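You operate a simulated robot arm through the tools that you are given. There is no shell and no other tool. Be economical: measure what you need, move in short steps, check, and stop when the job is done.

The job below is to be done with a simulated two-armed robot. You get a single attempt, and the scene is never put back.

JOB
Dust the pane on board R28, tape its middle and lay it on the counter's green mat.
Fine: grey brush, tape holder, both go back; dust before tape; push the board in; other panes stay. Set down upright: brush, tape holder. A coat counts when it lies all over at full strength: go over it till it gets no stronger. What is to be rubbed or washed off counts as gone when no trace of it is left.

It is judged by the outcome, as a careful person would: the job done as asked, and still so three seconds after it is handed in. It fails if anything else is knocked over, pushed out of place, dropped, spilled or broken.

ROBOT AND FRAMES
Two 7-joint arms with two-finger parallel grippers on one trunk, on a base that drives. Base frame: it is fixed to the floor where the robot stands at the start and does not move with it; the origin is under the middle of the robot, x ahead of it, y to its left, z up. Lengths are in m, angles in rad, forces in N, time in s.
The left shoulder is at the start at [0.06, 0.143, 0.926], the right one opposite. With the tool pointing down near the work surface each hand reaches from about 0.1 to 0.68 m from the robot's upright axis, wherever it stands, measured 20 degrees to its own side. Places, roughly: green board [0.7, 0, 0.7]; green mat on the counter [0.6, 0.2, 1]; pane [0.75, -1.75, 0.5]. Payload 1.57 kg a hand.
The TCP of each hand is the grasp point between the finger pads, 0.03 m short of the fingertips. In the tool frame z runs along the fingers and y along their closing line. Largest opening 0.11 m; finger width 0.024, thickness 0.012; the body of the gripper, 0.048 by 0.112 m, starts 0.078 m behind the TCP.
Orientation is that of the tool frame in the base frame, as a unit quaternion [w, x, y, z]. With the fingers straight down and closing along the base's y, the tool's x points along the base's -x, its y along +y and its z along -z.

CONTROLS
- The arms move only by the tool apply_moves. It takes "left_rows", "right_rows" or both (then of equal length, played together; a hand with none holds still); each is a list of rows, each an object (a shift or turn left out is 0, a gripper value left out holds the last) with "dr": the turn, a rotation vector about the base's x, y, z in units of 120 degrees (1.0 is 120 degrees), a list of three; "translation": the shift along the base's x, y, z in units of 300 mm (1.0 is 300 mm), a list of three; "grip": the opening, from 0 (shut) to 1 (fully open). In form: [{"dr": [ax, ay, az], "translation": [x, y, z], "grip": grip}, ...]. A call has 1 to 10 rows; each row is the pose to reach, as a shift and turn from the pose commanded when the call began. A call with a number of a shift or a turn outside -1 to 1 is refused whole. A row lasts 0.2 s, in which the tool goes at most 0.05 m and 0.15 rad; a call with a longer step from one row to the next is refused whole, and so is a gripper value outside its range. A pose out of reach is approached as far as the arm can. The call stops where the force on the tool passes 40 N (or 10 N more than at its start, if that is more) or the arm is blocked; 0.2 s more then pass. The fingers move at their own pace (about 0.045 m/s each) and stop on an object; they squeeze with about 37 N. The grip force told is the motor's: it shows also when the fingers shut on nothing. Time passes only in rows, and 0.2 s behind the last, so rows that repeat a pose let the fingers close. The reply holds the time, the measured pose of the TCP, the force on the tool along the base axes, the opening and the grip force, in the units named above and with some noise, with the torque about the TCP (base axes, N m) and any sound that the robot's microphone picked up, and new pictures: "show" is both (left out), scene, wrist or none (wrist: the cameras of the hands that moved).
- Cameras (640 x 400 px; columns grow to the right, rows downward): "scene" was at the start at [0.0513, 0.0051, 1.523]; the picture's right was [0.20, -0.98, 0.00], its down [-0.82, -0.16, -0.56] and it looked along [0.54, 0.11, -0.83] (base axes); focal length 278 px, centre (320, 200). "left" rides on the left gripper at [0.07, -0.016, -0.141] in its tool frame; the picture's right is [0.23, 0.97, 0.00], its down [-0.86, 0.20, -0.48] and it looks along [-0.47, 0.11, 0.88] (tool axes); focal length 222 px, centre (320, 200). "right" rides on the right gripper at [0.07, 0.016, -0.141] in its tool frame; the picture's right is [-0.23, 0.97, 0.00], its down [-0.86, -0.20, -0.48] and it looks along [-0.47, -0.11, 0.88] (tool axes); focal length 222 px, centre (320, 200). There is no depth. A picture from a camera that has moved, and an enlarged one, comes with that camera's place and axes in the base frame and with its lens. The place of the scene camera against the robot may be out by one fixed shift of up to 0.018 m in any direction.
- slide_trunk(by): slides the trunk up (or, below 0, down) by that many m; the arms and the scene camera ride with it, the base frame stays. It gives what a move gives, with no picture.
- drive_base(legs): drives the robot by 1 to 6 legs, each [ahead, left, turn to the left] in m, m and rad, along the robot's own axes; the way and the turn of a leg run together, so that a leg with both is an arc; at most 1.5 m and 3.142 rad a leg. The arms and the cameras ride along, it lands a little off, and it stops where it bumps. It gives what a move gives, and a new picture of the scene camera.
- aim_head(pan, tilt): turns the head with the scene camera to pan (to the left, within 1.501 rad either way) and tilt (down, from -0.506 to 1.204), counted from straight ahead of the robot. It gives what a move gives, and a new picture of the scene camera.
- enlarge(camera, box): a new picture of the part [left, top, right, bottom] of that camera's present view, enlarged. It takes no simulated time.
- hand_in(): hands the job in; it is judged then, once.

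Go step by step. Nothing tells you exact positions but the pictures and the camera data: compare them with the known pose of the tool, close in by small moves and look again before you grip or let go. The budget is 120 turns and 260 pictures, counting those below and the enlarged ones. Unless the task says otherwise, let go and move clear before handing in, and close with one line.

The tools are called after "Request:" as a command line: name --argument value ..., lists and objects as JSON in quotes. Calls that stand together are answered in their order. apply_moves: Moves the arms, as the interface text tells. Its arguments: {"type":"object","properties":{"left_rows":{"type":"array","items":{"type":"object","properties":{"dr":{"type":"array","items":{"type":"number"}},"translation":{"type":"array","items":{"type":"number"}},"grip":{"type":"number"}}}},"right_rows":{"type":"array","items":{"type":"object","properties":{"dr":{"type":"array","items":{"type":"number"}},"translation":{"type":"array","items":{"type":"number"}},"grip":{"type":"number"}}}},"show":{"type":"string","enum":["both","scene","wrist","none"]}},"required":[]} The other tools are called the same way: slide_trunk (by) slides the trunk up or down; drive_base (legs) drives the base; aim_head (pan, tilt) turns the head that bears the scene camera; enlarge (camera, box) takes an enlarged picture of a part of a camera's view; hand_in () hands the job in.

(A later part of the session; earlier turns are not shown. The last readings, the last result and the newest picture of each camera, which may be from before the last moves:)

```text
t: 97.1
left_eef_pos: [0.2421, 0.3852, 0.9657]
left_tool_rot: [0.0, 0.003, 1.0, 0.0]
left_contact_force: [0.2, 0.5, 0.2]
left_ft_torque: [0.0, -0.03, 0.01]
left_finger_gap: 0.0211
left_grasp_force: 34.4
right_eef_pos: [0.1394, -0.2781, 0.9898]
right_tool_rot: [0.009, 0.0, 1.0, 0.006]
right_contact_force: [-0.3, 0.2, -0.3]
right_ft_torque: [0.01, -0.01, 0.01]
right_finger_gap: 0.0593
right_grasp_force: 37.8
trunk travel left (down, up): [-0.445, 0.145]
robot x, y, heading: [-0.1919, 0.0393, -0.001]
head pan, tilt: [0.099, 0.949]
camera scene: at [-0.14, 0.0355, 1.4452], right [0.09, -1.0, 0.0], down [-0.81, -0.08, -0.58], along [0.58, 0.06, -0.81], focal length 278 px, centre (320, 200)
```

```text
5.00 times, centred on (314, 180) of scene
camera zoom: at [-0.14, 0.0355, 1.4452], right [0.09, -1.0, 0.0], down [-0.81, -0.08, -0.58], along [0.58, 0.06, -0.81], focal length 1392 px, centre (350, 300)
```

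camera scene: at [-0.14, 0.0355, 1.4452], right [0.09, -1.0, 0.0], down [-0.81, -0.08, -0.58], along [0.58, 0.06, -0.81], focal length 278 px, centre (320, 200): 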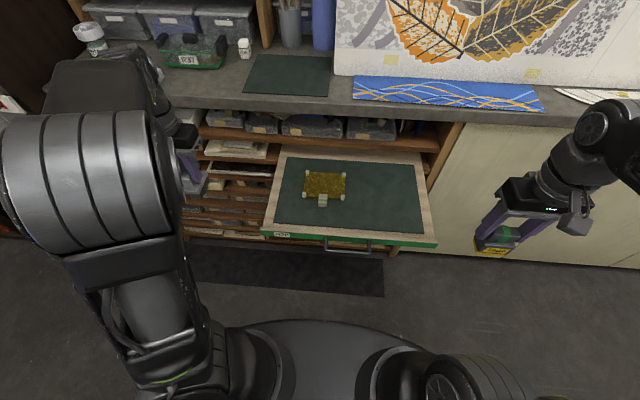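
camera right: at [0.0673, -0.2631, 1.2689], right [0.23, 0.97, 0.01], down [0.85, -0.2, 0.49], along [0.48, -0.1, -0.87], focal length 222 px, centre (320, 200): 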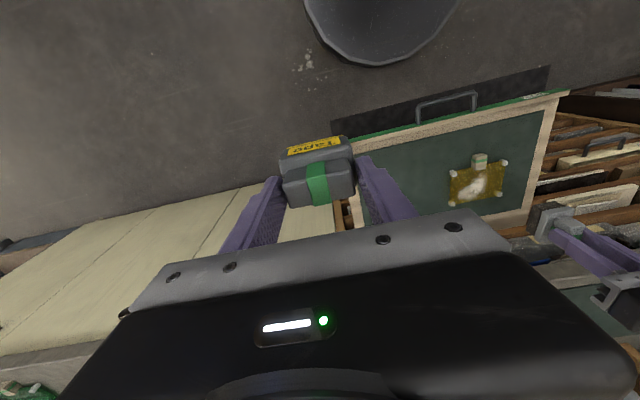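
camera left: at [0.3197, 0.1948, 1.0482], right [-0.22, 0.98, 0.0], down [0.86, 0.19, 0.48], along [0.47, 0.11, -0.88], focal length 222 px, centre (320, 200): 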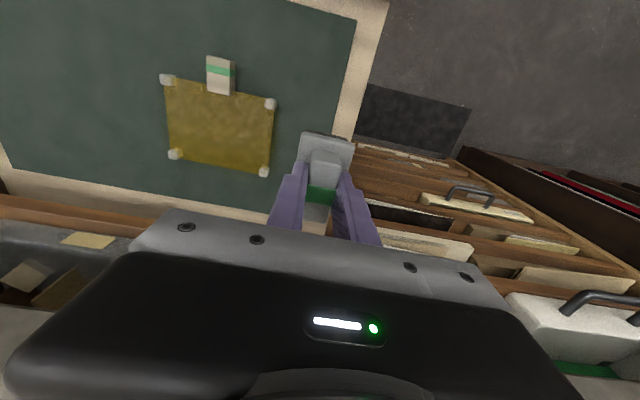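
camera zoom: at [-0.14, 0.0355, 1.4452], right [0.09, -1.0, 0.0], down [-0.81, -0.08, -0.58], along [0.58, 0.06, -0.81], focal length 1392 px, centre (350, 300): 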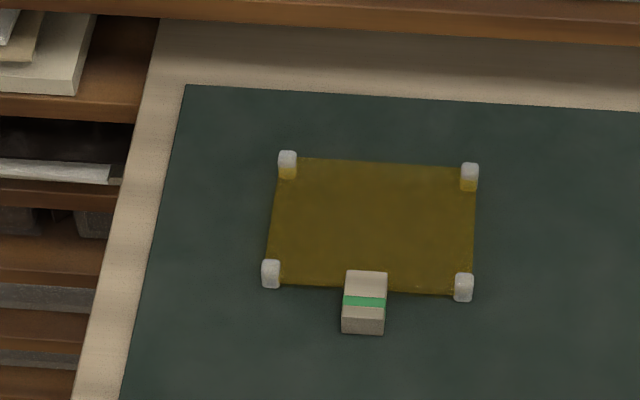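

From here the pane looks evenly clean; the smear was a reflection. One closer check before taping.

Request:
enlarge --camera "scene" --box '[298, 166, 350, 202]'

Request:
enlarge --camera "right" --box '[200, 100, 460, 262]'

```text
11.11 times, centred on (324, 184) of scene
camera zoom: at [-0.14, 0.0355, 1.4452], right [0.09, -1.0, 0.0], down [-0.81, -0.08, -0.58], along [0.58, 0.06, -0.81], focal length 3093 px, centre (276, 378)
```

zoom: 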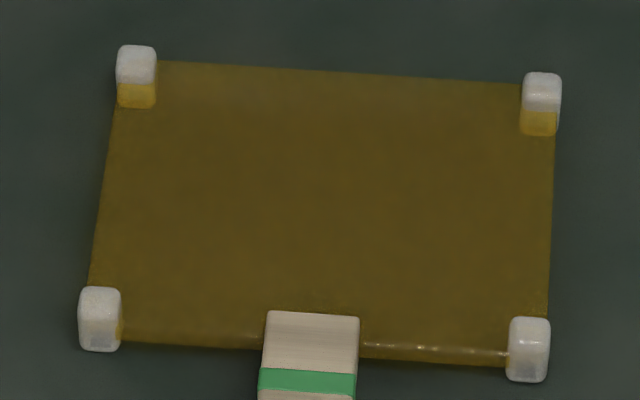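

```text
2.46 times, centred on (330, 181) of right
camera zoom: at [0.0664, -0.2627, 1.1291], right [0.23, 0.97, 0.01], down [0.85, -0.2, 0.49], along [0.48, -0.1, -0.87], focal length 547 px, centre (295, 247)
```

zoom: 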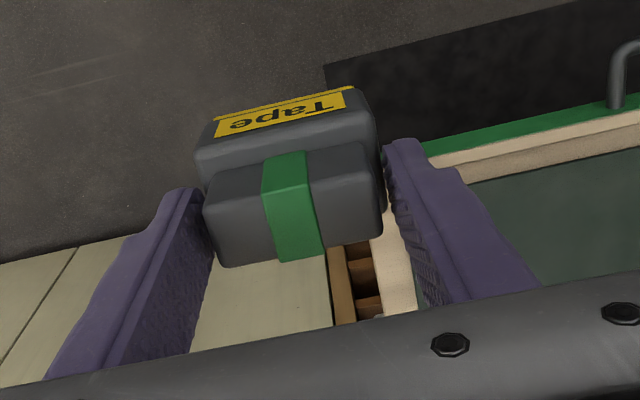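

The pane is clean. Now bring the tape holder over the pane's middle with the right hand.

Request:
apply_moves --right_rows '[{"translation": [0.06, 0.12, 0]}, {"translation": [0.12, 0.25, 0]}, {"translation": [0.2, 0.38, 0]}, {"translation": [0.28, 0.51, 0]}, {"translation": [0.36, 0.64, 0]}, {"translation": [0.46, 0.76, 0]}, {"translation": [0.56, 0.88, 0]}, {"translation": [0.66, 0.99, 0]}]' --show "none"

Request:
apply_moves --right_rows '[{"translation": [0.1, 0.1, -0.05]}, {"translation": [0.2, 0.2, -0.1]}, {"translation": [0.24, 0.23, -0.22]}, {"translation": [0.24, 0.23, -0.35]}, {"translation": [0.24, 0.23, -0.45]}]' --show "both"

Request:
enlarge --camera "right" --box '[200, 60, 440, 210]'

```text
t: 98.9
left_eef_pos: [0.2422, 0.3857, 0.9647]
left_tool_rot: [0.0, 0.003, 1.0, 0.0]
left_contact_force: [0.3, 0.3, -0.5]
left_ft_torque: [0.02, -0.01, 0.02]
left_finger_gap: 0.0212
left_grasp_force: 34.5
right_eef_pos: [0.3398, 0.0185, 0.9879]
right_tool_rot: [0.009, 0.001, 1.0, 0.006]
right_contact_force: [0.7, 0.4, -0.7]
right_ft_torque: [-0.03, 0.02, -0.02]
right_finger_gap: 0.0591
right_grasp_force: 36.7
trunk travel left (down, up): [-0.445, 0.145]
robot x, y, heading: [-0.1972, 0.0394, -0.002]
head pan, tilt: [0.099, 0.949]
```

```text
t: 100.1
left_eef_pos: [0.2421, 0.3852, 0.9645]
left_tool_rot: [0.0, 0.003, 1.0, 0.0]
left_contact_force: [-0.8, -0.2, -1.3]
left_ft_torque: [-0.01, 0.03, 0.04]
left_finger_gap: 0.0208
left_grasp_force: 34.6
right_eef_pos: [0.4091, 0.0918, 0.857]
right_tool_rot: [0.01, 0.0, 1.0, 0.005]
right_contact_force: [-0.5, -0.2, -1.6]
right_ft_torque: [-0.04, -0.05, 0.05]
right_finger_gap: 0.0593
right_grasp_force: 37.0
right hand out of reach, approached as far as the arm can: row 2, 3
trunk travel left (down, up): [-0.445, 0.145]
robot x, y, heading: [-0.1933, 0.0359, -0.003]
head pan, tilt: [0.099, 0.949]
camera scene: at [-0.1401, 0.0356, 1.4453], right [0.1, -1.0, 0.0], down [-0.81, -0.08, -0.58], along [0.58, 0.06, -0.81], focal length 278 px, centre (320, 200)
camera right: at [0.3376, 0.1066, 0.9963], right [0.23, 0.97, 0.01], down [0.85, -0.2, 0.49], along [0.48, -0.1, -0.87], focal length 222 px, centre (320, 200)
```

scene: 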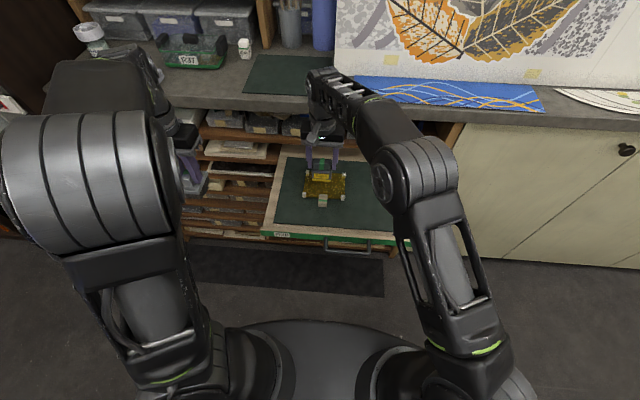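
right: 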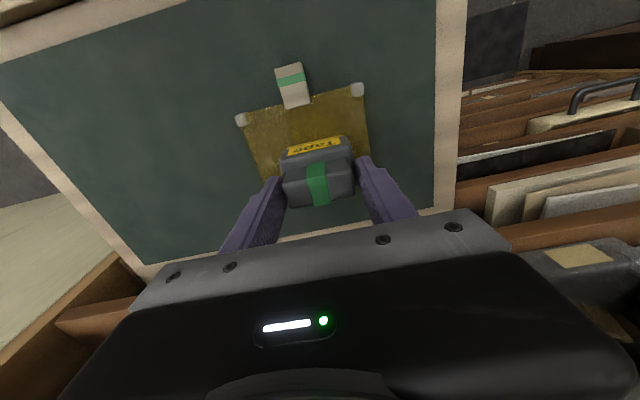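

```text
2.67 times, centred on (320, 135) of right
camera zoom: at [0.3376, 0.1066, 0.9963], right [0.23, 0.97, 0.01], down [0.85, -0.2, 0.49], along [0.48, -0.1, -0.87], focal length 592 px, centre (320, 373)
```

zoom: 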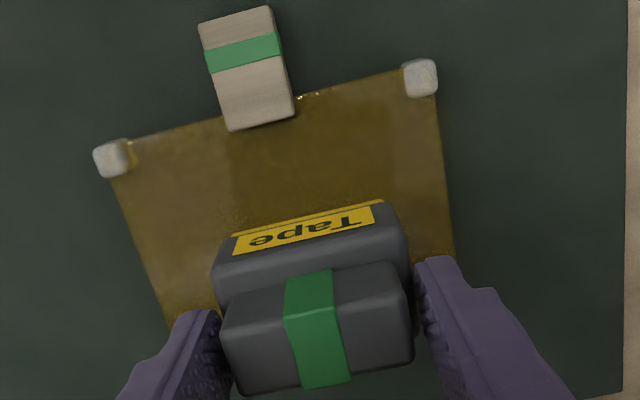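

Centre the holder on [0.404, 0.085] and lower until light contact (expected TCP z about 0.8245).

Request:
apply_moves --right_rows '[{"translation": [-0.015, -0.022, -0.04]}, {"translation": [-0.015, -0.022, -0.08]}]' --show "none"

Request:
apply_moves --right_rows '[{"translation": [0, 0, -0.008]}]' --show "none"

Request:
apply_moves --right_rows '[{"translation": [0, 0, -0.008]}]' --show "wrist"

```text
t: 100.7
left_eef_pos: [0.2418, 0.3855, 0.9652]
left_tool_rot: [0.001, 0.002, 1.0, -0.001]
left_contact_force: [0.1, -0.2, -1.0]
left_ft_torque: [0.01, 0.02, 0.02]
left_finger_gap: 0.0209
left_grasp_force: 34.0
right_eef_pos: [0.4039, 0.0815, 0.8323]
right_tool_rot: [0.009, 0.0, 1.0, 0.005]
right_contact_force: [-0.4, -0.2, -1.6]
right_ft_torque: [0.0, 0.04, -0.01]
right_finger_gap: 0.0592
right_grasp_force: 37.1
trunk travel left (down, up): [-0.445, 0.145]
robot x, y, heading: [-0.1932, 0.0388, -0.01]
head pan, tilt: [0.099, 0.949]
```

```text
t: 101.1
left_eef_pos: [0.2423, 0.3853, 0.9662]
left_tool_rot: [0.001, 0.004, 1.0, 0.0]
left_contact_force: [0.1, 0.3, -0.8]
left_ft_torque: [-0.02, -0.02, 0.02]
left_finger_gap: 0.0209
left_grasp_force: 34.3
right_eef_pos: [0.4027, 0.0816, 0.83]
right_tool_rot: [0.01, 0.0, 1.0, 0.005]
right_contact_force: [0.5, 0.5, -1.0]
right_ft_torque: [0.03, 0.01, -0.02]
right_finger_gap: 0.0591
right_grasp_force: 36.8
trunk travel left (down, up): [-0.445, 0.145]
robot x, y, heading: [-0.1943, 0.0391, -0.003]
head pan, tilt: [0.099, 0.949]
```

```text
t: 101.5
left_eef_pos: [0.2418, 0.3864, 0.9655]
left_tool_rot: [0.0, 0.002, 1.0, 0.001]
left_contact_force: [-0.9, 0.4, -0.5]
left_ft_torque: [0.01, -0.06, 0.0]
left_finger_gap: 0.0211
left_grasp_force: 34.2
right_eef_pos: [0.4029, 0.0818, 0.8281]
right_tool_rot: [0.01, 0.0, 1.0, 0.005]
right_contact_force: [0.4, 0.4, -1.5]
right_ft_torque: [-0.01, -0.01, -0.01]
right_finger_gap: 0.0594
right_grasp_force: 37.4
trunk travel left (down, up): [-0.445, 0.145]
robot x, y, heading: [-0.1906, 0.0339, -0.001]
head pan, tilt: [0.099, 0.949]
camera right: at [0.3315, 0.0973, 0.9661], right [0.23, 0.97, 0.01], down [0.85, -0.2, 0.49], along [0.48, -0.1, -0.87], focal length 222 px, centre (320, 200)
```

right: 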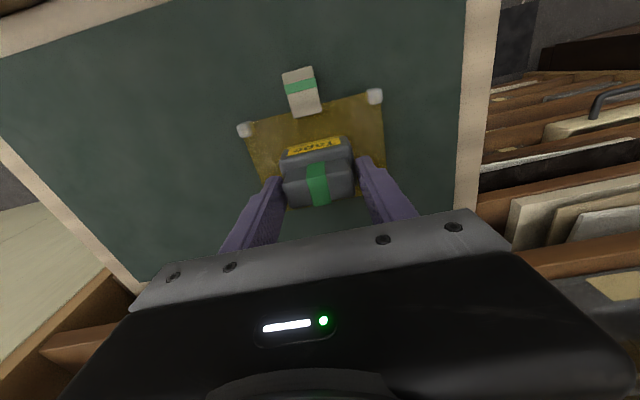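

Request:
apply_moves --right_rows '[{"translation": [0.003, 0.004, -0.008]}]' --show "none"

Request:
apply_moves --right_rows '[{"translation": [0, 0, -0.008]}]' --show "none"

Request:
apply_moves --right_rows '[{"translation": [0, 0, -0.005]}]' --show "none"

```text
t: 101.9
left_eef_pos: [0.2417, 0.3871, 0.9666]
left_tool_rot: [0.001, 0.002, 1.0, 0.001]
left_contact_force: [-0.4, 0.3, -1.0]
left_ft_torque: [0.02, 0.0, 0.0]
left_finger_gap: 0.0211
left_grasp_force: 34.3
right_eef_pos: [0.405, 0.0831, 0.8263]
right_tool_rot: [0.011, 0.0, 1.0, 0.006]
right_contact_force: [-3.4, -0.6, 11.7]
right_ft_torque: [-0.46, 0.24, -0.09]
right_finger_gap: 0.0592
right_grasp_force: 37.3
trunk travel left (down, up): [-0.445, 0.145]
robot x, y, heading: [-0.1953, 0.0368, -0.004]
head pan, tilt: [0.099, 0.949]
```

```text
t: 102.3
left_eef_pos: [0.239, 0.385, 0.9673]
left_tool_rot: [0.001, 0.003, 1.0, 0.0]
left_contact_force: [1.0, 1.0, -0.1]
left_ft_torque: [0.01, -0.01, 0.0]
left_finger_gap: 0.0211
left_grasp_force: 34.1
right_eef_pos: [0.4044, 0.0825, 0.8249]
right_tool_rot: [0.013, 0.001, 1.0, 0.006]
right_contact_force: [-4.8, -4.4, 27.9]
right_ft_torque: [-0.54, 0.51, 0.05]
right_finger_gap: 0.059
right_grasp_force: 37.2
trunk travel left (down, up): [-0.445, 0.145]
robot x, y, heading: [-0.1917, 0.0319, -0.006]
head pan, tilt: [0.099, 0.949]
```

```text
t: 102.8
left_eef_pos: [0.2411, 0.3854, 0.9655]
left_tool_rot: [0.0, 0.002, 1.0, 0.0]
left_contact_force: [-0.5, 0.1, -0.4]
left_ft_torque: [0.01, 0.0, -0.01]
left_finger_gap: 0.0208
left_grasp_force: 34.6
right_eef_pos: [0.4072, 0.0848, 0.8258]
right_tool_rot: [0.015, 0.001, 1.0, 0.008]
right_contact_force: [-1.1, -1.6, 15.5]
right_ft_torque: [-0.17, 0.22, -0.02]
right_finger_gap: 0.0592
right_grasp_force: 36.9
trunk travel left (down, up): [-0.445, 0.145]
robot x, y, heading: [-0.1968, 0.035, -0.008]
head pan, tilt: [0.099, 0.949]
stopped in row 1 (right hand): the force on the tool passed its limit at 40 N (the readings are from after the stop); the commanded pose is now the measured one
```

Pressed firmly in the middle. Lift and look at the pane.

Request:
apply_moves --right_rows '[{"translation": [0, 0, 0.05]}, {"translation": [0, -0.05, 0.15]}, {"translation": [-0.05, -0.18, 0.2]}, {"translation": [-0.1, -0.32, 0.25]}, {"translation": [-0.15, -0.46, 0.3]}, {"translation": [-0.2, -0.6, 0.3]}]' --show "both"

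Request:
enlarge --camera "scene" --box '[290, 160, 354, 200]'

```text
t: 104.2
left_eef_pos: [0.2419, 0.3844, 0.9654]
left_tool_rot: [0.0, 0.003, 1.0, 0.0]
left_contact_force: [0.4, -0.1, -0.6]
left_ft_torque: [0.01, 0.01, -0.01]
left_finger_gap: 0.0209
left_grasp_force: 34.0
right_eef_pos: [0.3463, -0.0966, 0.9164]
right_tool_rot: [0.013, 0.0, 1.0, 0.007]
right_contact_force: [-0.4, -0.9, -0.5]
right_ft_torque: [0.04, 0.01, 0.0]
right_finger_gap: 0.0591
right_grasp_force: 37.5
trunk travel left (down, up): [-0.445, 0.145]
robot x, y, heading: [-0.1936, 0.0359, -0.001]
head pan, tilt: [0.099, 0.949]
camera scene: at [-0.1401, 0.0348, 1.4453], right [0.1, -1.0, 0.0], down [-0.81, -0.08, -0.58], along [0.58, 0.06, -0.81], focal length 278 px, centre (320, 200)
camera right: at [0.2743, -0.0821, 1.0545], right [0.23, 0.97, 0.02], down [0.84, -0.21, 0.5], along [0.49, -0.1, -0.87], focal length 222 px, centre (320, 200)
```

scene: 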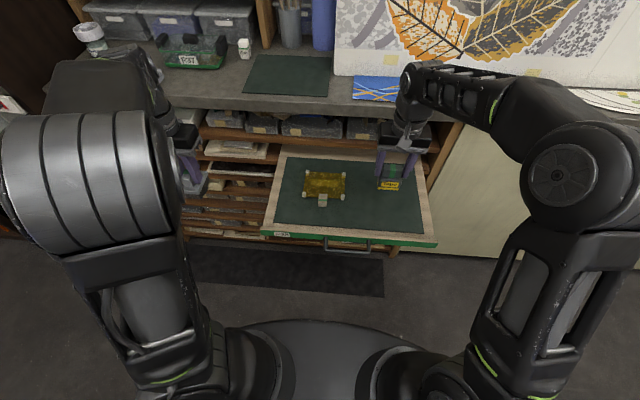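
right: 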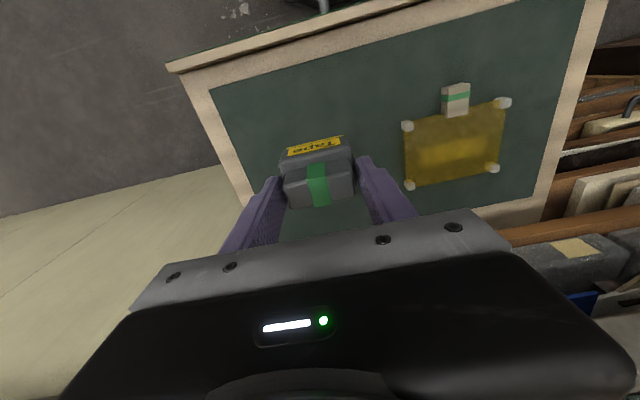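

```text
10.00 times, centred on (322, 180) of scene
camera zoom: at [-0.1401, 0.0348, 1.4453], right [0.1, -1.0, 0.0], down [-0.81, -0.08, -0.58], along [0.58, 0.06, -0.81], focal length 2784 px, centre (300, 400)
```

zoom: 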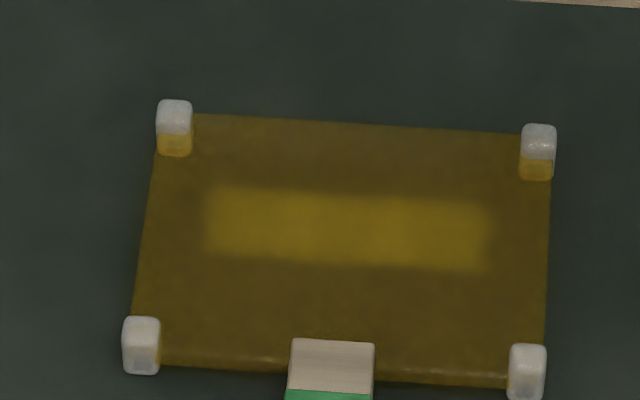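

A yellow strip has appeared across the middle but not yet at full strength. Go back and rub along it.

Request:
apply_moves --right_rows '[{"translation": [0.05, 0.15, 0]}, {"translation": [0.1, 0.3, 0]}, {"translation": [0.15, 0.45, -0.05]}, {"translation": [0.19, 0.56, -0.1]}, {"translation": [0.19, 0.6, -0.2]}, {"translation": [0.19, 0.6, -0.285]}]' --show "none"

Request:
apply_moves --right_rows '[{"translation": [0, 0, -0.01]}]' --show "none"

```text
t: 105.7
left_eef_pos: [0.2428, 0.3861, 0.9645]
left_tool_rot: [0.0, 0.003, 1.0, 0.0]
left_contact_force: [-0.3, 0.4, -0.6]
left_ft_torque: [0.01, 0.02, 0.04]
left_finger_gap: 0.021
left_grasp_force: 34.3
right_eef_pos: [0.4038, 0.084, 0.8281]
right_tool_rot: [0.013, 0.0, 1.0, 0.007]
right_contact_force: [0.2, 0.7, -0.8]
right_ft_torque: [-0.01, 0.02, 0.06]
right_finger_gap: 0.0592
right_grasp_force: 37.2
trunk travel left (down, up): [-0.445, 0.145]
robot x, y, heading: [-0.195, 0.0385, -0.005]
head pan, tilt: [0.099, 0.949]
```

```text
t: 106.0
left_eef_pos: [0.242, 0.387, 0.9655]
left_tool_rot: [0.0, 0.003, 1.0, 0.0]
left_contact_force: [-0.1, -0.8, -1.0]
left_ft_torque: [0.01, 0.02, 0.01]
left_finger_gap: 0.021
left_grasp_force: 34.1
right_eef_pos: [0.4044, 0.0843, 0.8252]
right_tool_rot: [0.013, 0.001, 1.0, 0.007]
right_contact_force: [0.3, -0.4, 0.2]
right_ft_torque: [0.06, -0.02, 0.01]
right_finger_gap: 0.0593
right_grasp_force: 37.3
trunk travel left (down, up): [-0.445, 0.145]
robot x, y, heading: [-0.1959, 0.0364, -0.001]
head pan, tilt: [0.099, 0.949]
```

Request:
apply_moves --right_rows '[{"translation": [0, 0, -0.008]}, {"translation": [0, 0.05, -0.008]}, {"translation": [0, 0.0, -0.008]}, {"translation": [0, -0.05, -0.008]}, {"translation": [0, 0.0, -0.008]}, {"translation": [0, 0.05, -0.008]}, {"translation": [0, 0.0, -0.008]}, {"translation": [0, -0.05, -0.008]}, {"translation": [0, 0.0, -0.008]}]' --show "none"

Request:
apply_moves --right_rows '[{"translation": [0, 0, 0.05]}, {"translation": [0, -0.05, 0.15]}, {"translation": [-0.05, -0.18, 0.2]}, {"translation": [-0.1, -0.32, 0.25]}, {"translation": [-0.15, -0.46, 0.3]}, {"translation": [-0.2, -0.6, 0.3]}]' --show "wrist"

Request:
enlarge --camera "scene" --box '[290, 160, 354, 200]'

```text
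t: 108.0
left_eef_pos: [0.2408, 0.3839, 0.9672]
left_tool_rot: [0.001, 0.003, 1.0, 0.0]
left_contact_force: [0.1, -0.3, -1.2]
left_ft_torque: [0.0, 0.02, 0.01]
left_finger_gap: 0.0211
left_grasp_force: 34.8
right_eef_pos: [0.4023, 0.0797, 0.8254]
right_tool_rot: [0.014, 0.001, 1.0, 0.005]
right_contact_force: [-1.2, -9.9, 24.9]
right_ft_torque: [-0.33, -0.02, 0.0]
right_finger_gap: 0.059
right_grasp_force: 37.0
trunk travel left (down, up): [-0.445, 0.145]
robot x, y, heading: [-0.1963, 0.0388, -0.001]
head pan, tilt: [0.099, 0.949]
```

```text
t: 109.5
left_eef_pos: [0.2415, 0.3852, 0.9654]
left_tool_rot: [0.0, 0.002, 1.0, 0.0]
left_contact_force: [0.0, 1.0, -1.4]
left_ft_torque: [0.03, 0.01, 0.01]
left_finger_gap: 0.0212
left_grasp_force: 34.4
right_eef_pos: [0.3464, -0.0969, 0.9116]
right_tool_rot: [0.014, 0.0, 1.0, 0.007]
right_contact_force: [0.6, 0.0, -0.5]
right_ft_torque: [-0.01, -0.02, 0.0]
right_finger_gap: 0.0593
right_grasp_force: 37.0
trunk travel left (down, up): [-0.445, 0.145]
robot x, y, heading: [-0.1947, 0.036, -0.0]
head pan, tilt: [0.099, 0.949]
camera right: at [0.2733, -0.0822, 1.0506], right [0.23, 0.97, 0.02], down [0.84, -0.21, 0.5], along [0.49, -0.1, -0.87], focal length 222 px, centre (320, 200)
```

right: 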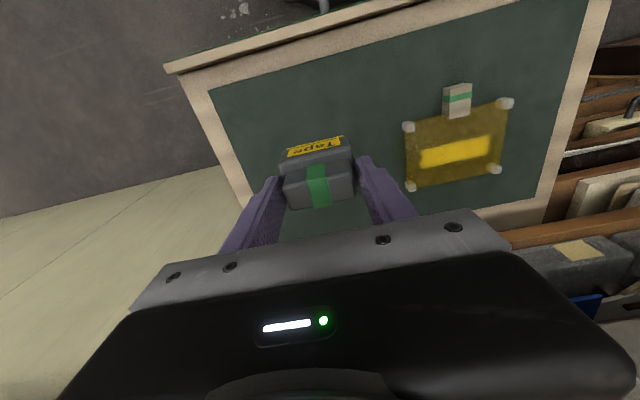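

```text
10.00 times, centred on (322, 180) of scene
camera zoom: at [-0.1401, 0.0348, 1.4453], right [0.1, -1.0, 0.0], down [-0.81, -0.08, -0.58], along [0.58, 0.06, -0.81], focal length 2784 px, centre (300, 400)
```

zoom: 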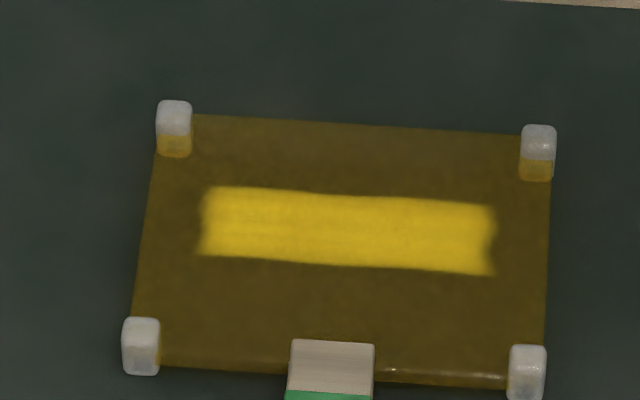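

Much stronger. Another round with wider strokes until it stops getting stronger.

Request:
apply_moves --right_rows '[{"translation": [0.05, 0.15, 0]}, {"translation": [0.1, 0.3, 0]}, {"translation": [0.15, 0.45, -0.05]}, {"translation": [0.19, 0.56, -0.1]}, {"translation": [0.19, 0.6, -0.2]}, {"translation": [0.19, 0.6, -0.285]}]' --show "none"

Request:
apply_moves --right_rows '[{"translation": [0, 0, -0.005]}, {"translation": [0, 0.07, -0.005]}, {"translation": [0, 0.0, -0.005]}, {"translation": [0, -0.07, -0.005]}, {"translation": [0, 0.0, -0.005]}, {"translation": [0, 0.07, -0.005]}, {"translation": [0, 0.0, -0.005]}, {"translation": [0, -0.07, -0.005]}, {"translation": [0, 0.0, -0.005]}]' --show "none"

Request:
apply_moves --right_rows '[{"translation": [0, 0, 0.05]}, {"translation": [0, -0.05, 0.15]}, {"translation": [-0.05, -0.18, 0.2]}, {"translation": [-0.1, -0.32, 0.25]}, {"translation": [-0.15, -0.46, 0.3]}, {"translation": [-0.2, -0.6, 0.3]}]' --show "wrist"

Request:
enlarge --camera "scene" --box '[290, 160, 354, 200]'

```text
t: 110.8
left_eef_pos: [0.2416, 0.3863, 0.9646]
left_tool_rot: [-0.001, 0.002, 1.0, 0.0]
left_contact_force: [0.1, -0.8, -0.7]
left_ft_torque: [-0.02, 0.01, 0.01]
left_finger_gap: 0.0209
left_grasp_force: 33.9
right_eef_pos: [0.4032, 0.0852, 0.8249]
right_tool_rot: [0.013, 0.0, 1.0, 0.008]
right_contact_force: [-0.7, 0.0, -0.3]
right_ft_torque: [-0.01, -0.02, 0.03]
right_finger_gap: 0.059
right_grasp_force: 37.2
trunk travel left (down, up): [-0.445, 0.145]
robot x, y, heading: [-0.1951, 0.0404, -0.003]
head pan, tilt: [0.099, 0.949]
```

```text
t: 112.8
left_eef_pos: [0.2412, 0.3867, 0.9652]
left_tool_rot: [0.0, 0.002, 1.0, 0.0]
left_contact_force: [0.0, -0.2, -1.2]
left_ft_torque: [-0.02, 0.0, -0.03]
left_finger_gap: 0.0207
left_grasp_force: 34.7
right_eef_pos: [0.4024, 0.0834, 0.824]
right_tool_rot: [0.013, 0.0, 1.0, 0.007]
right_contact_force: [0.0, 0.7, -0.2]
right_ft_torque: [-0.02, -0.01, -0.02]
right_finger_gap: 0.0588
right_grasp_force: 37.0
trunk travel left (down, up): [-0.445, 0.145]
robot x, y, heading: [-0.1932, 0.0402, -0.004]
head pan, tilt: [0.099, 0.949]
```

```text
t: 114.2
left_eef_pos: [0.2412, 0.3854, 0.9654]
left_tool_rot: [0.0, 0.003, 1.0, 0.0]
left_contact_force: [0.1, -0.2, 0.8]
left_ft_torque: [0.02, 0.03, -0.01]
left_finger_gap: 0.021
left_grasp_force: 34.6
right_eef_pos: [0.3404, -0.0956, 0.9152]
right_tool_rot: [0.013, 0.0, 1.0, 0.006]
right_contact_force: [-0.3, -0.4, -1.3]
right_ft_torque: [0.02, 0.01, -0.01]
right_finger_gap: 0.0591
right_grasp_force: 37.0
trunk travel left (down, up): [-0.445, 0.145]
robot x, y, heading: [-0.1942, 0.0392, -0.004]
head pan, tilt: [0.099, 0.949]
camera right: at [0.2681, -0.0805, 1.0535], right [0.23, 0.97, 0.02], down [0.84, -0.21, 0.5], along [0.49, -0.1, -0.87], focal length 222 px, centre (320, 200)
```

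right: 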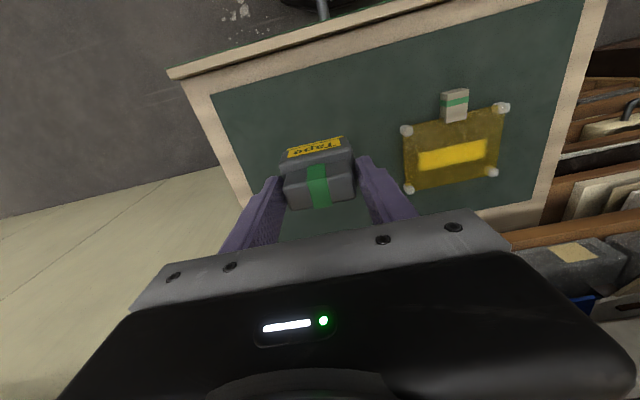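

```text
10.00 times, centred on (322, 180) of scene
camera zoom: at [-0.1402, 0.0348, 1.4453], right [0.1, -1.0, 0.0], down [-0.81, -0.08, -0.58], along [0.58, 0.06, -0.81], focal length 2784 px, centre (300, 400)
```

zoom: 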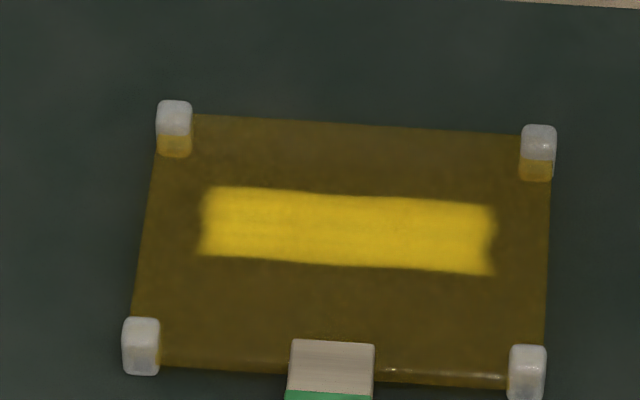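

That pass barely touched; repeat with a little more pressure.

Request:
apply_moves --right_rows '[{"translation": [0.05, 0.15, 0]}, {"translation": [0.1, 0.3, 0]}, {"translation": [0.15, 0.45, -0.05]}, {"translation": [0.2, 0.56, -0.1]}, {"translation": [0.21, 0.6, -0.2]}, {"translation": [0.21, 0.6, -0.295]}]' --show "none"

Request:
apply_moves --right_rows '[{"translation": [0, 0, -0.008]}]' --show "none"

```text
t: 115.7
left_eef_pos: [0.2415, 0.3858, 0.9653]
left_tool_rot: [-0.001, 0.002, 1.0, 0.0]
left_contact_force: [-0.1, 0.7, -0.9]
left_ft_torque: [-0.01, -0.02, -0.03]
left_finger_gap: 0.0214
left_grasp_force: 34.1
right_eef_pos: [0.4062, 0.083, 0.828]
right_tool_rot: [0.013, 0.0, 1.0, 0.007]
right_contact_force: [0.0, -0.4, -1.3]
right_ft_torque: [0.01, 0.03, 0.0]
right_finger_gap: 0.0593
right_grasp_force: 36.7
trunk travel left (down, up): [-0.445, 0.145]
robot x, y, heading: [-0.1923, 0.0334, -0.009]
head pan, tilt: [0.099, 0.949]
```

```text
t: 116.0
left_eef_pos: [0.2418, 0.3862, 0.9649]
left_tool_rot: [0.001, 0.002, 1.0, -0.001]
left_contact_force: [-0.2, 0.0, -1.1]
left_ft_torque: [-0.01, -0.05, 0.0]
left_finger_gap: 0.0212
left_grasp_force: 34.8
right_eef_pos: [0.4055, 0.0829, 0.8244]
right_tool_rot: [0.013, 0.001, 1.0, 0.007]
right_contact_force: [0.1, 0.4, -0.2]
right_ft_torque: [-0.03, -0.02, -0.01]
right_finger_gap: 0.0591
right_grasp_force: 37.3
trunk travel left (down, up): [-0.445, 0.145]
robot x, y, heading: [-0.1969, 0.0371, -0.004]
head pan, tilt: [0.099, 0.949]
```

Request:
apply_moves --right_rows '[{"translation": [0, 0, -0.009]}, {"translation": [0, 0.08, -0.009]}, {"translation": [0, 0.0, -0.009]}, {"translation": [0, -0.08, -0.009]}, {"translation": [0, 0.0, -0.009]}, {"translation": [0, 0.08, -0.009]}, {"translation": [0, 0.0, -0.009]}, {"translation": [0, -0.08, -0.009]}, {"translation": [0, 0.0, -0.009]}]' --show "none"

Request:
apply_moves --right_rows '[{"translation": [0, 0, 0.05]}, {"translation": [0, -0.05, 0.15]}, {"translation": [-0.05, -0.18, 0.2]}, {"translation": [-0.1, -0.32, 0.25]}, {"translation": [-0.15, -0.46, 0.3]}, {"translation": [-0.2, -0.6, 0.3]}]' --show "wrist"

Request:
enlarge --camera "scene" --box '[290, 160, 354, 200]'

```text
t: 118.0
left_eef_pos: [0.2406, 0.3867, 0.9654]
left_tool_rot: [0.001, 0.002, 1.0, 0.0]
left_contact_force: [0.2, -0.3, -0.4]
left_ft_torque: [-0.04, 0.03, -0.03]
left_finger_gap: 0.0211
left_grasp_force: 34.4
right_eef_pos: [0.4055, 0.0678, 0.8241]
right_tool_rot: [0.015, 0.002, 1.0, 0.005]
right_contact_force: [-2.3, -2.5, 13.4]
right_ft_torque: [-0.06, 0.16, 0.01]
right_finger_gap: 0.0592
right_grasp_force: 36.5
trunk travel left (down, up): [-0.445, 0.145]
robot x, y, heading: [-0.1938, 0.0362, -0.006]
head pan, tilt: [0.099, 0.949]
stopped in row 9 (right hand): the force on the tool passed its limit at 42 N (the readings are from after the stop); the commanded pose is now the measured one
```

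```text
t: 119.4
left_eef_pos: [0.2408, 0.3861, 0.9667]
left_tool_rot: [-0.001, 0.002, 1.0, 0.0]
left_contact_force: [-0.1, -0.4, -0.2]
left_ft_torque: [0.03, 0.02, -0.01]
left_finger_gap: 0.021
left_grasp_force: 34.4
right_eef_pos: [0.3454, -0.1122, 0.9125]
right_tool_rot: [0.013, 0.0, 1.0, 0.004]
right_contact_force: [0.0, 0.8, -0.6]
right_ft_torque: [0.01, -0.03, -0.03]
right_finger_gap: 0.0593
right_grasp_force: 37.0
trunk travel left (down, up): [-0.445, 0.145]
robot x, y, heading: [-0.1904, 0.0386, 0.0]
head pan, tilt: [0.099, 0.949]
camera right: at [0.2718, -0.0978, 1.0506], right [0.23, 0.97, 0.01], down [0.84, -0.2, 0.5], along [0.49, -0.1, -0.87], focal length 222 px, centre (320, 200)
```

right: 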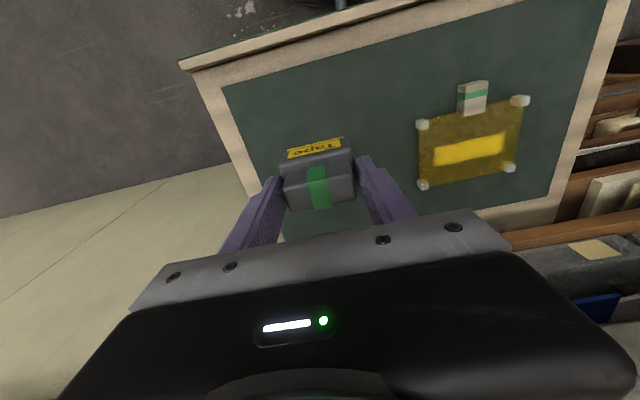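

```text
10.00 times, centred on (322, 180) of scene
camera zoom: at [-0.1403, 0.035, 1.4453], right [0.1, -1.0, 0.0], down [-0.81, -0.08, -0.58], along [0.58, 0.06, -0.81], focal length 2784 px, centre (300, 400)
```

zoom: 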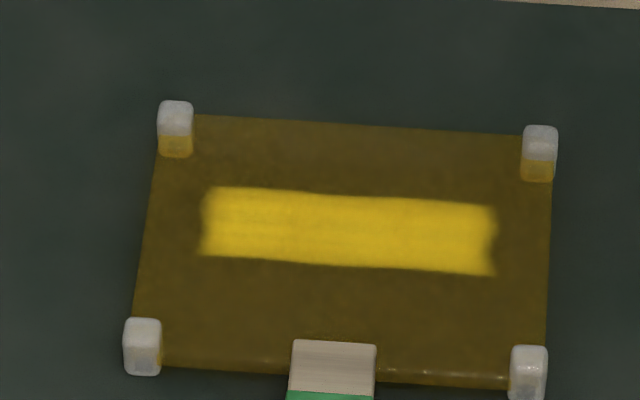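

No further change, so the tape is at full strength. Now take both tools back: trunk up, hands in, drive to the counter's left.

Request:
slide_trunk --by 0.14

Request:
apply_moves --right_rows '[{"translation": [0, 0, 0.08]}, {"translation": [-0.12, 0.03, 0.14]}, {"translation": [-0.26, 0.06, 0.2]}, {"translation": [-0.4, 0.1, 0.25]}, {"translation": [-0.54, 0.13, 0.28]}, {"translation": [-0.68, 0.16, 0.28]}]' --left_rows '[{"translation": [-0.04, -0.06, 0.02]}, {"translation": [-0.08, -0.12, 0.04]}, {"translation": [-0.12, -0.18, 0.06]}, {"translation": [-0.16, -0.25, 0.08]}, {"translation": [-0.2, -0.32, 0.08]}, {"translation": [-0.2, -0.38, 0.08]}]' --show "none"

Request:
drive_base --legs '[[0, 0.295, 0], [0.15, 0.045, 0], [0.055, 0, 0]]'

```text
t: 121.1
left_eef_pos: [0.241, 0.3874, 1.1061]
left_tool_rot: [0.0, 0.002, 1.0, 0.0]
left_contact_force: [-0.1, -0.3, -0.6]
left_ft_torque: [-0.01, 0.0, 0.0]
left_finger_gap: 0.0211
left_grasp_force: 34.4
right_eef_pos: [0.3459, -0.1121, 1.0522]
right_tool_rot: [0.013, 0.001, 1.0, 0.003]
right_contact_force: [0.7, 0.1, -1.5]
right_ft_torque: [0.04, 0.02, -0.02]
right_finger_gap: 0.0594
right_grasp_force: 36.7
trunk travel left (down, up): [-0.585, 0.005]
robot x, y, heading: [-0.1952, 0.0346, -0.003]
head pan, tilt: [0.099, 0.949]
```

```text
t: 122.5
left_eef_pos: [0.1825, 0.2723, 1.1305]
left_tool_rot: [0.0, 0.002, 1.0, 0.0]
left_contact_force: [-0.5, 0.7, -0.5]
left_ft_torque: [0.01, -0.01, 0.0]
left_finger_gap: 0.021
left_grasp_force: 34.2
right_eef_pos: [0.1403, -0.0661, 1.1341]
right_tool_rot: [0.014, 0.001, 1.0, 0.003]
right_contact_force: [0.3, -0.1, -0.5]
right_ft_torque: [-0.02, -0.02, 0.01]
right_finger_gap: 0.0592
right_grasp_force: 36.9
trunk travel left (down, up): [-0.585, 0.005]
robot x, y, heading: [-0.1927, 0.0377, -0.004]
head pan, tilt: [0.099, 0.949]
```

```text
t: 126.0
left_eef_pos: [0.3973, 0.6024, 1.1286]
left_tool_rot: [0.0, 0.008, 1.0, 0.001]
left_contact_force: [0.5, 0.7, -0.1]
left_ft_torque: [-0.01, 0.09, 0.01]
left_finger_gap: 0.021
left_grasp_force: 34.9
right_eef_pos: [0.3527, 0.2623, 1.1338]
right_tool_rot: [0.013, 0.006, 1.0, 0.003]
right_contact_force: [0.7, 0.1, -1.8]
right_ft_torque: [-0.04, 0.07, 0.01]
right_finger_gap: 0.0593
right_grasp_force: 37.1
trunk travel left (down, up): [-0.585, 0.005]
robot x, y, heading: [0.0119, 0.3676, -0.007]
head pan, tilt: [0.099, 0.949]
camera scene: at [0.0734, 0.3673, 1.5852], right [0.09, -1.0, 0.0], down [-0.81, -0.07, -0.58], along [0.58, 0.05, -0.81], focal length 278 px, centre (320, 200)
```

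scene: 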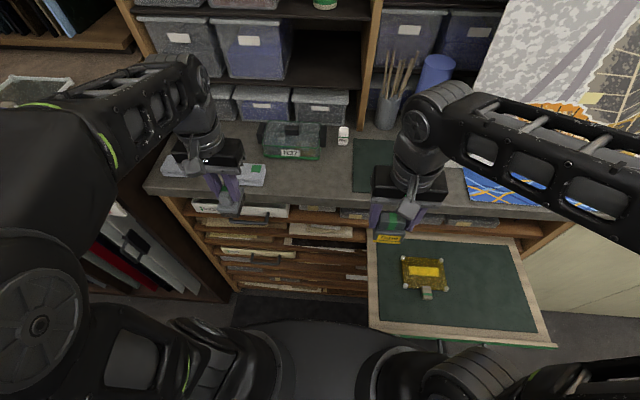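

Return the tape holder to its former place [0.551, 0.414].

Request:
apply_moves --right_rows '[{"translation": [0.12, 0.08, 0]}, {"translation": [0.24, 0.17, 0]}, {"translation": [0.36, 0.26, 0]}, {"translation": [0.48, 0.35, 0]}, {"translation": [0.58, 0.44, 0]}, {"translation": [0.66, 0.505, 0]}, {"translation": [0.66, 0.505, -0.1]}, {"translation": [0.66, 0.505, -0.2]}]' --show "wrist"

```text
t: 127.8
left_eef_pos: [0.3952, 0.6035, 1.1301]
left_tool_rot: [0.001, 0.007, 1.0, -0.001]
left_contact_force: [0.3, 1.1, -0.3]
left_ft_torque: [0.0, 0.0, 0.01]
left_finger_gap: 0.021
left_grasp_force: 34.4
right_eef_pos: [0.5468, 0.4138, 1.0742]
right_tool_rot: [0.015, 0.006, 1.0, 0.004]
right_contact_force: [-0.1, -0.2, -0.4]
right_ft_torque: [-0.03, 0.01, 0.01]
right_finger_gap: 0.0591
right_grasp_force: 37.1
trunk travel left (down, up): [-0.585, 0.005]
robot x, y, heading: [0.0171, 0.3696, -0.021]
head pan, tilt: [0.099, 0.949]
camera right: at [0.4742, 0.4303, 1.2126], right [0.24, 0.97, 0.01], down [0.84, -0.21, 0.5], along [0.49, -0.11, -0.87], focal length 222 px, centre (320, 200)
```

right: 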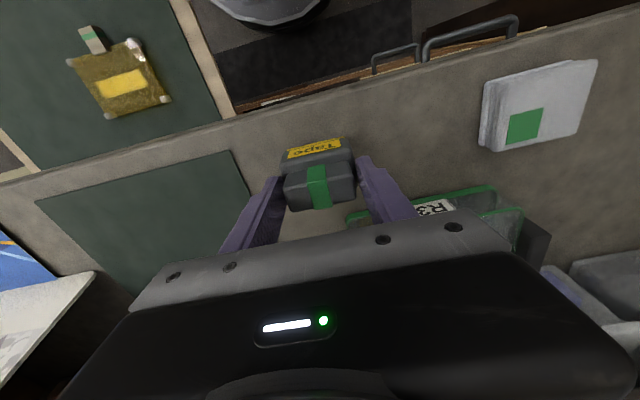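

Request:
apply_moves --right_rows '[{"translation": [0.01, 0, -0.025]}, {"translation": [0.01, 0, -0.045]}]' --show "none"

Request:
apply_moves --right_rows '[{"translation": [0, 0, -0.008]}]' --show "none"

```text
t: 128.4
left_eef_pos: [0.3958, 0.6013, 1.13]
left_tool_rot: [0.001, 0.007, 1.0, 0.0]
left_contact_force: [1.1, 0.2, -1.3]
left_ft_torque: [0.03, 0.0, 0.0]
left_finger_gap: 0.0211
left_grasp_force: 34.7
right_eef_pos: [0.5516, 0.4119, 1.0604]
right_tool_rot: [0.013, 0.006, 1.0, 0.004]
right_contact_force: [-0.1, -0.3, -0.8]
right_ft_torque: [0.0, -0.01, 0.03]
right_finger_gap: 0.0591
right_grasp_force: 37.6
trunk travel left (down, up): [-0.585, 0.005]
robot x, y, heading: [0.0176, 0.3685, -0.013]
head pan, tilt: [0.099, 0.949]
```

```text
t: 128.8
left_eef_pos: [0.3966, 0.6023, 1.13]
left_tool_rot: [0.0, 0.008, 1.0, 0.001]
left_contact_force: [-0.1, 0.4, 0.1]
left_ft_torque: [-0.01, -0.01, 0.01]
left_finger_gap: 0.0207
left_grasp_force: 34.7
right_eef_pos: [0.5517, 0.4119, 1.0582]
right_tool_rot: [0.013, 0.007, 1.0, 0.005]
right_contact_force: [0.3, -0.6, -1.1]
right_ft_torque: [0.01, -0.01, -0.02]
right_finger_gap: 0.0592
right_grasp_force: 37.2
trunk travel left (down, up): [-0.585, 0.005]
robot x, y, heading: [0.0134, 0.3718, -0.02]
head pan, tilt: [0.099, 0.949]
```

Request:
apply_moves --right_rows '[{"translation": [0, 0, -0.006]}]' --show "none"

Request:
apply_moves --right_rows '[{"translation": [0, 0, -0.005]}]' --show "none"

```text
t: 129.2
left_eef_pos: [0.3951, 0.6021, 1.1302]
left_tool_rot: [0.0, 0.007, 1.0, -0.001]
left_contact_force: [-0.3, 0.2, 0.1]
left_ft_torque: [0.02, -0.01, -0.02]
left_finger_gap: 0.0209
left_grasp_force: 34.7
right_eef_pos: [0.5524, 0.413, 1.057]
right_tool_rot: [0.015, 0.006, 1.0, 0.004]
right_contact_force: [-0.2, 1.4, 6.3]
right_ft_torque: [-0.14, -0.06, -0.04]
right_finger_gap: 0.0592
right_grasp_force: 37.0
trunk travel left (down, up): [-0.585, 0.005]
robot x, y, heading: [0.0131, 0.3685, -0.013]
head pan, tilt: [0.099, 0.949]
```

```text
t: 129.6
left_eef_pos: [0.3942, 0.6032, 1.1302]
left_tool_rot: [0.001, 0.008, 1.0, 0.0]
left_contact_force: [-0.6, 0.1, 0.3]
left_ft_torque: [0.0, -0.01, 0.01]
left_finger_gap: 0.0209
left_grasp_force: 34.6
right_eef_pos: [0.5511, 0.4127, 1.056]
right_tool_rot: [0.016, 0.006, 1.0, 0.005]
right_contact_force: [-2.5, 1.0, 18.3]
right_ft_torque: [-0.21, -0.03, 0.03]
right_finger_gap: 0.0593
right_grasp_force: 37.5
trunk travel left (down, up): [-0.585, 0.005]
robot x, y, heading: [0.0168, 0.3725, -0.015]
head pan, tilt: [0.099, 0.949]
```

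Contact at the expected height; ease up, open and withdraw straight up.

Request:
apply_moves --right_rows '[{"translation": [0, 0, 0.006]}, {"translation": [0, 0, 0.006], "grip": 0.6}, {"translation": [0, 0, 0.006], "grip": 0.72}, {"translation": [0, 0, 0.006], "grip": 0.72}, {"translation": [0, 0, 0.1]}, {"translation": [0, 0, 0.22]}]' --show "wrist"

```text
t: 131.0
left_eef_pos: [0.3963, 0.6024, 1.1299]
left_tool_rot: [0.0, 0.007, 1.0, 0.0]
left_contact_force: [-1.5, -0.6, -0.2]
left_ft_torque: [-0.01, -0.02, -0.02]
left_finger_gap: 0.0212
left_grasp_force: 34.2
right_eef_pos: [0.5504, 0.4129, 1.1205]
right_tool_rot: [0.014, 0.006, 1.0, 0.003]
right_contact_force: [0.0, 0.2, 0.6]
right_ft_torque: [0.0, 0.01, 0.0]
right_finger_gap: 0.079
right_grasp_force: 0.0
trunk travel left (down, up): [-0.585, 0.005]
robot x, y, heading: [0.0156, 0.3702, -0.017]
head pan, tilt: [0.099, 0.949]
camera right: at [0.4775, 0.429, 1.2588], right [0.24, 0.97, 0.01], down [0.84, -0.21, 0.5], along [0.49, -0.11, -0.87], focal length 222 px, centre (320, 200)
```

right: 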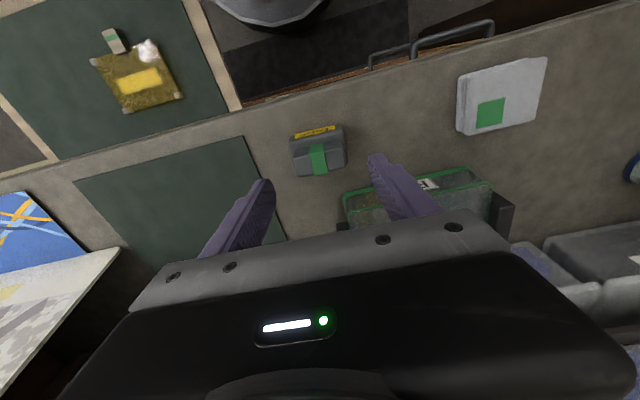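

Tape holder stands upright. Right hand away, left hand brings the brush back to [0.542, 0.516].

Request:
apply_moves --right_rows '[{"translation": [-0.12, -0.1, 0.02]}, {"translation": [-0.24, -0.2, 0.02]}, {"translation": [-0.36, -0.3, 0.02]}, {"translation": [-0.48, -0.4, 0.02]}, {"translation": [-0.6, -0.5, 0.02]}, {"translation": [-0.65, -0.6, 0.02]}]' --show "none"

Request:
apply_moves --left_rows '[{"translation": [0.12, -0.07, 0]}, {"translation": [0.24, -0.14, 0]}, {"translation": [0.36, -0.21, 0]}, {"translation": [0.485, -0.29, 0]}, {"translation": [0.485, -0.29, -0.09]}, {"translation": [0.485, -0.29, -0.18]}, {"translation": [0.485, -0.29, -0.215]}]' --show "wrist"

```text
t: 132.4
left_eef_pos: [0.3964, 0.6025, 1.1288]
left_tool_rot: [0.0, 0.006, 1.0, 0.001]
left_contact_force: [0.1, -0.5, 0.3]
left_ft_torque: [0.03, 0.02, 0.04]
left_finger_gap: 0.021
left_grasp_force: 33.9
right_eef_pos: [0.3566, 0.2336, 1.1311]
right_tool_rot: [0.014, 0.006, 1.0, 0.003]
right_contact_force: [0.8, 0.6, -0.3]
right_ft_torque: [0.02, -0.02, -0.01]
right_finger_gap: 0.0793
right_grasp_force: 0.1
trunk travel left (down, up): [-0.585, 0.005]
robot x, y, heading: [0.0182, 0.3718, -0.014]
head pan, tilt: [0.099, 0.949]
```

```text
t: 134.0
left_eef_pos: [0.5392, 0.5145, 1.0636]
left_tool_rot: [0.001, 0.007, 1.0, 0.0]
left_contact_force: [0.4, 0.4, -0.4]
left_ft_torque: [-0.06, -0.03, 0.02]
left_finger_gap: 0.0209
left_grasp_force: 34.3
right_eef_pos: [0.358, 0.2348, 1.1322]
right_tool_rot: [0.014, 0.007, 1.0, 0.003]
right_contact_force: [0.7, 0.9, -0.1]
right_ft_torque: [0.0, -0.01, 0.02]
right_finger_gap: 0.0792
right_grasp_force: 0.1
trunk travel left (down, up): [-0.585, 0.005]
robot x, y, heading: [0.0163, 0.3654, -0.015]
head pan, tilt: [0.099, 0.949]
camera left: at [0.4715, 0.5007, 1.2056], right [-0.21, 0.98, 0.0], down [0.86, 0.19, 0.48], along [0.47, 0.1, -0.88], focal length 222 px, centre (320, 200)
```

left: 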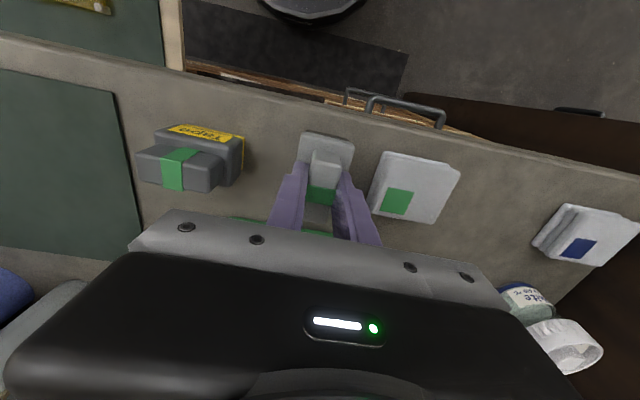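

Request:
apply_moves --left_rows '[{"translation": [0.005, 0.002, -0.012]}]' --show "none"

Request:
apply_moves --left_rows '[{"translation": [0, 0, -0.006]}]' --show "none"

Request:
apply_moves --left_rows '[{"translation": [0, 0, -0.006]}]' --show "none"

```text
t: 134.4
left_eef_pos: [0.5433, 0.5165, 1.0612]
left_tool_rot: [0.001, 0.007, 1.0, 0.0]
left_contact_force: [0.6, 0.0, -1.4]
left_ft_torque: [0.0, -0.01, 0.0]
left_finger_gap: 0.0209
left_grasp_force: 34.3
right_eef_pos: [0.3581, 0.2344, 1.1331]
right_tool_rot: [0.013, 0.006, 1.0, 0.003]
right_contact_force: [-0.3, -0.1, -0.3]
right_ft_torque: [-0.04, 0.01, -0.02]
right_finger_gap: 0.0787
right_grasp_force: 0.0
trunk travel left (down, up): [-0.585, 0.005]
robot x, y, heading: [0.0144, 0.3692, -0.016]
head pan, tilt: [0.099, 0.949]
```

```text
t: 134.8
left_eef_pos: [0.5426, 0.5165, 1.0592]
left_tool_rot: [0.0, 0.007, 1.0, 0.0]
left_contact_force: [-0.4, -0.3, -1.4]
left_ft_torque: [0.02, -0.05, 0.02]
left_finger_gap: 0.0209
left_grasp_force: 33.9
right_eef_pos: [0.3571, 0.2348, 1.1338]
right_tool_rot: [0.013, 0.006, 1.0, 0.003]
right_contact_force: [-0.3, 0.1, 0.6]
right_ft_torque: [0.0, 0.04, 0.02]
right_finger_gap: 0.0793
right_grasp_force: 0.2
trunk travel left (down, up): [-0.585, 0.005]
robot x, y, heading: [0.0151, 0.3704, -0.016]
head pan, tilt: [0.099, 0.949]
```

```text
t: 135.2
left_eef_pos: [0.5449, 0.517, 1.0573]
left_tool_rot: [0.0, 0.008, 1.0, 0.0]
left_contact_force: [0.4, 0.0, 0.0]
left_ft_torque: [0.01, -0.02, 0.0]
left_finger_gap: 0.021
left_grasp_force: 34.5
right_eef_pos: [0.3579, 0.2339, 1.131]
right_tool_rot: [0.013, 0.006, 1.0, 0.003]
right_contact_force: [-0.8, -0.6, -0.3]
right_ft_torque: [0.05, 0.0, -0.02]
right_finger_gap: 0.0792
right_grasp_force: 0.0
trunk travel left (down, up): [-0.585, 0.005]
robot x, y, heading: [0.0191, 0.3672, -0.016]
head pan, tilt: [0.099, 0.949]
```

Request:
apply_moves --left_rows '[{"translation": [0, 0, -0.006]}]' --show "none"

```text
t: 135.6
left_eef_pos: [0.543, 0.5153, 1.056]
left_tool_rot: [0.0, 0.008, 1.0, 0.0]
left_contact_force: [-0.9, 0.8, -0.3]
left_ft_torque: [0.01, -0.04, -0.01]
left_finger_gap: 0.0211
left_grasp_force: 34.4
right_eef_pos: [0.3576, 0.2357, 1.1322]
right_tool_rot: [0.013, 0.006, 1.0, 0.003]
right_contact_force: [-0.4, -0.7, 0.1]
right_ft_torque: [0.0, 0.0, -0.01]
right_finger_gap: 0.0792
right_grasp_force: 0.1
trunk travel left (down, up): [-0.585, 0.005]
robot x, y, heading: [0.0158, 0.3646, -0.012]
head pan, tilt: [0.099, 0.949]
```

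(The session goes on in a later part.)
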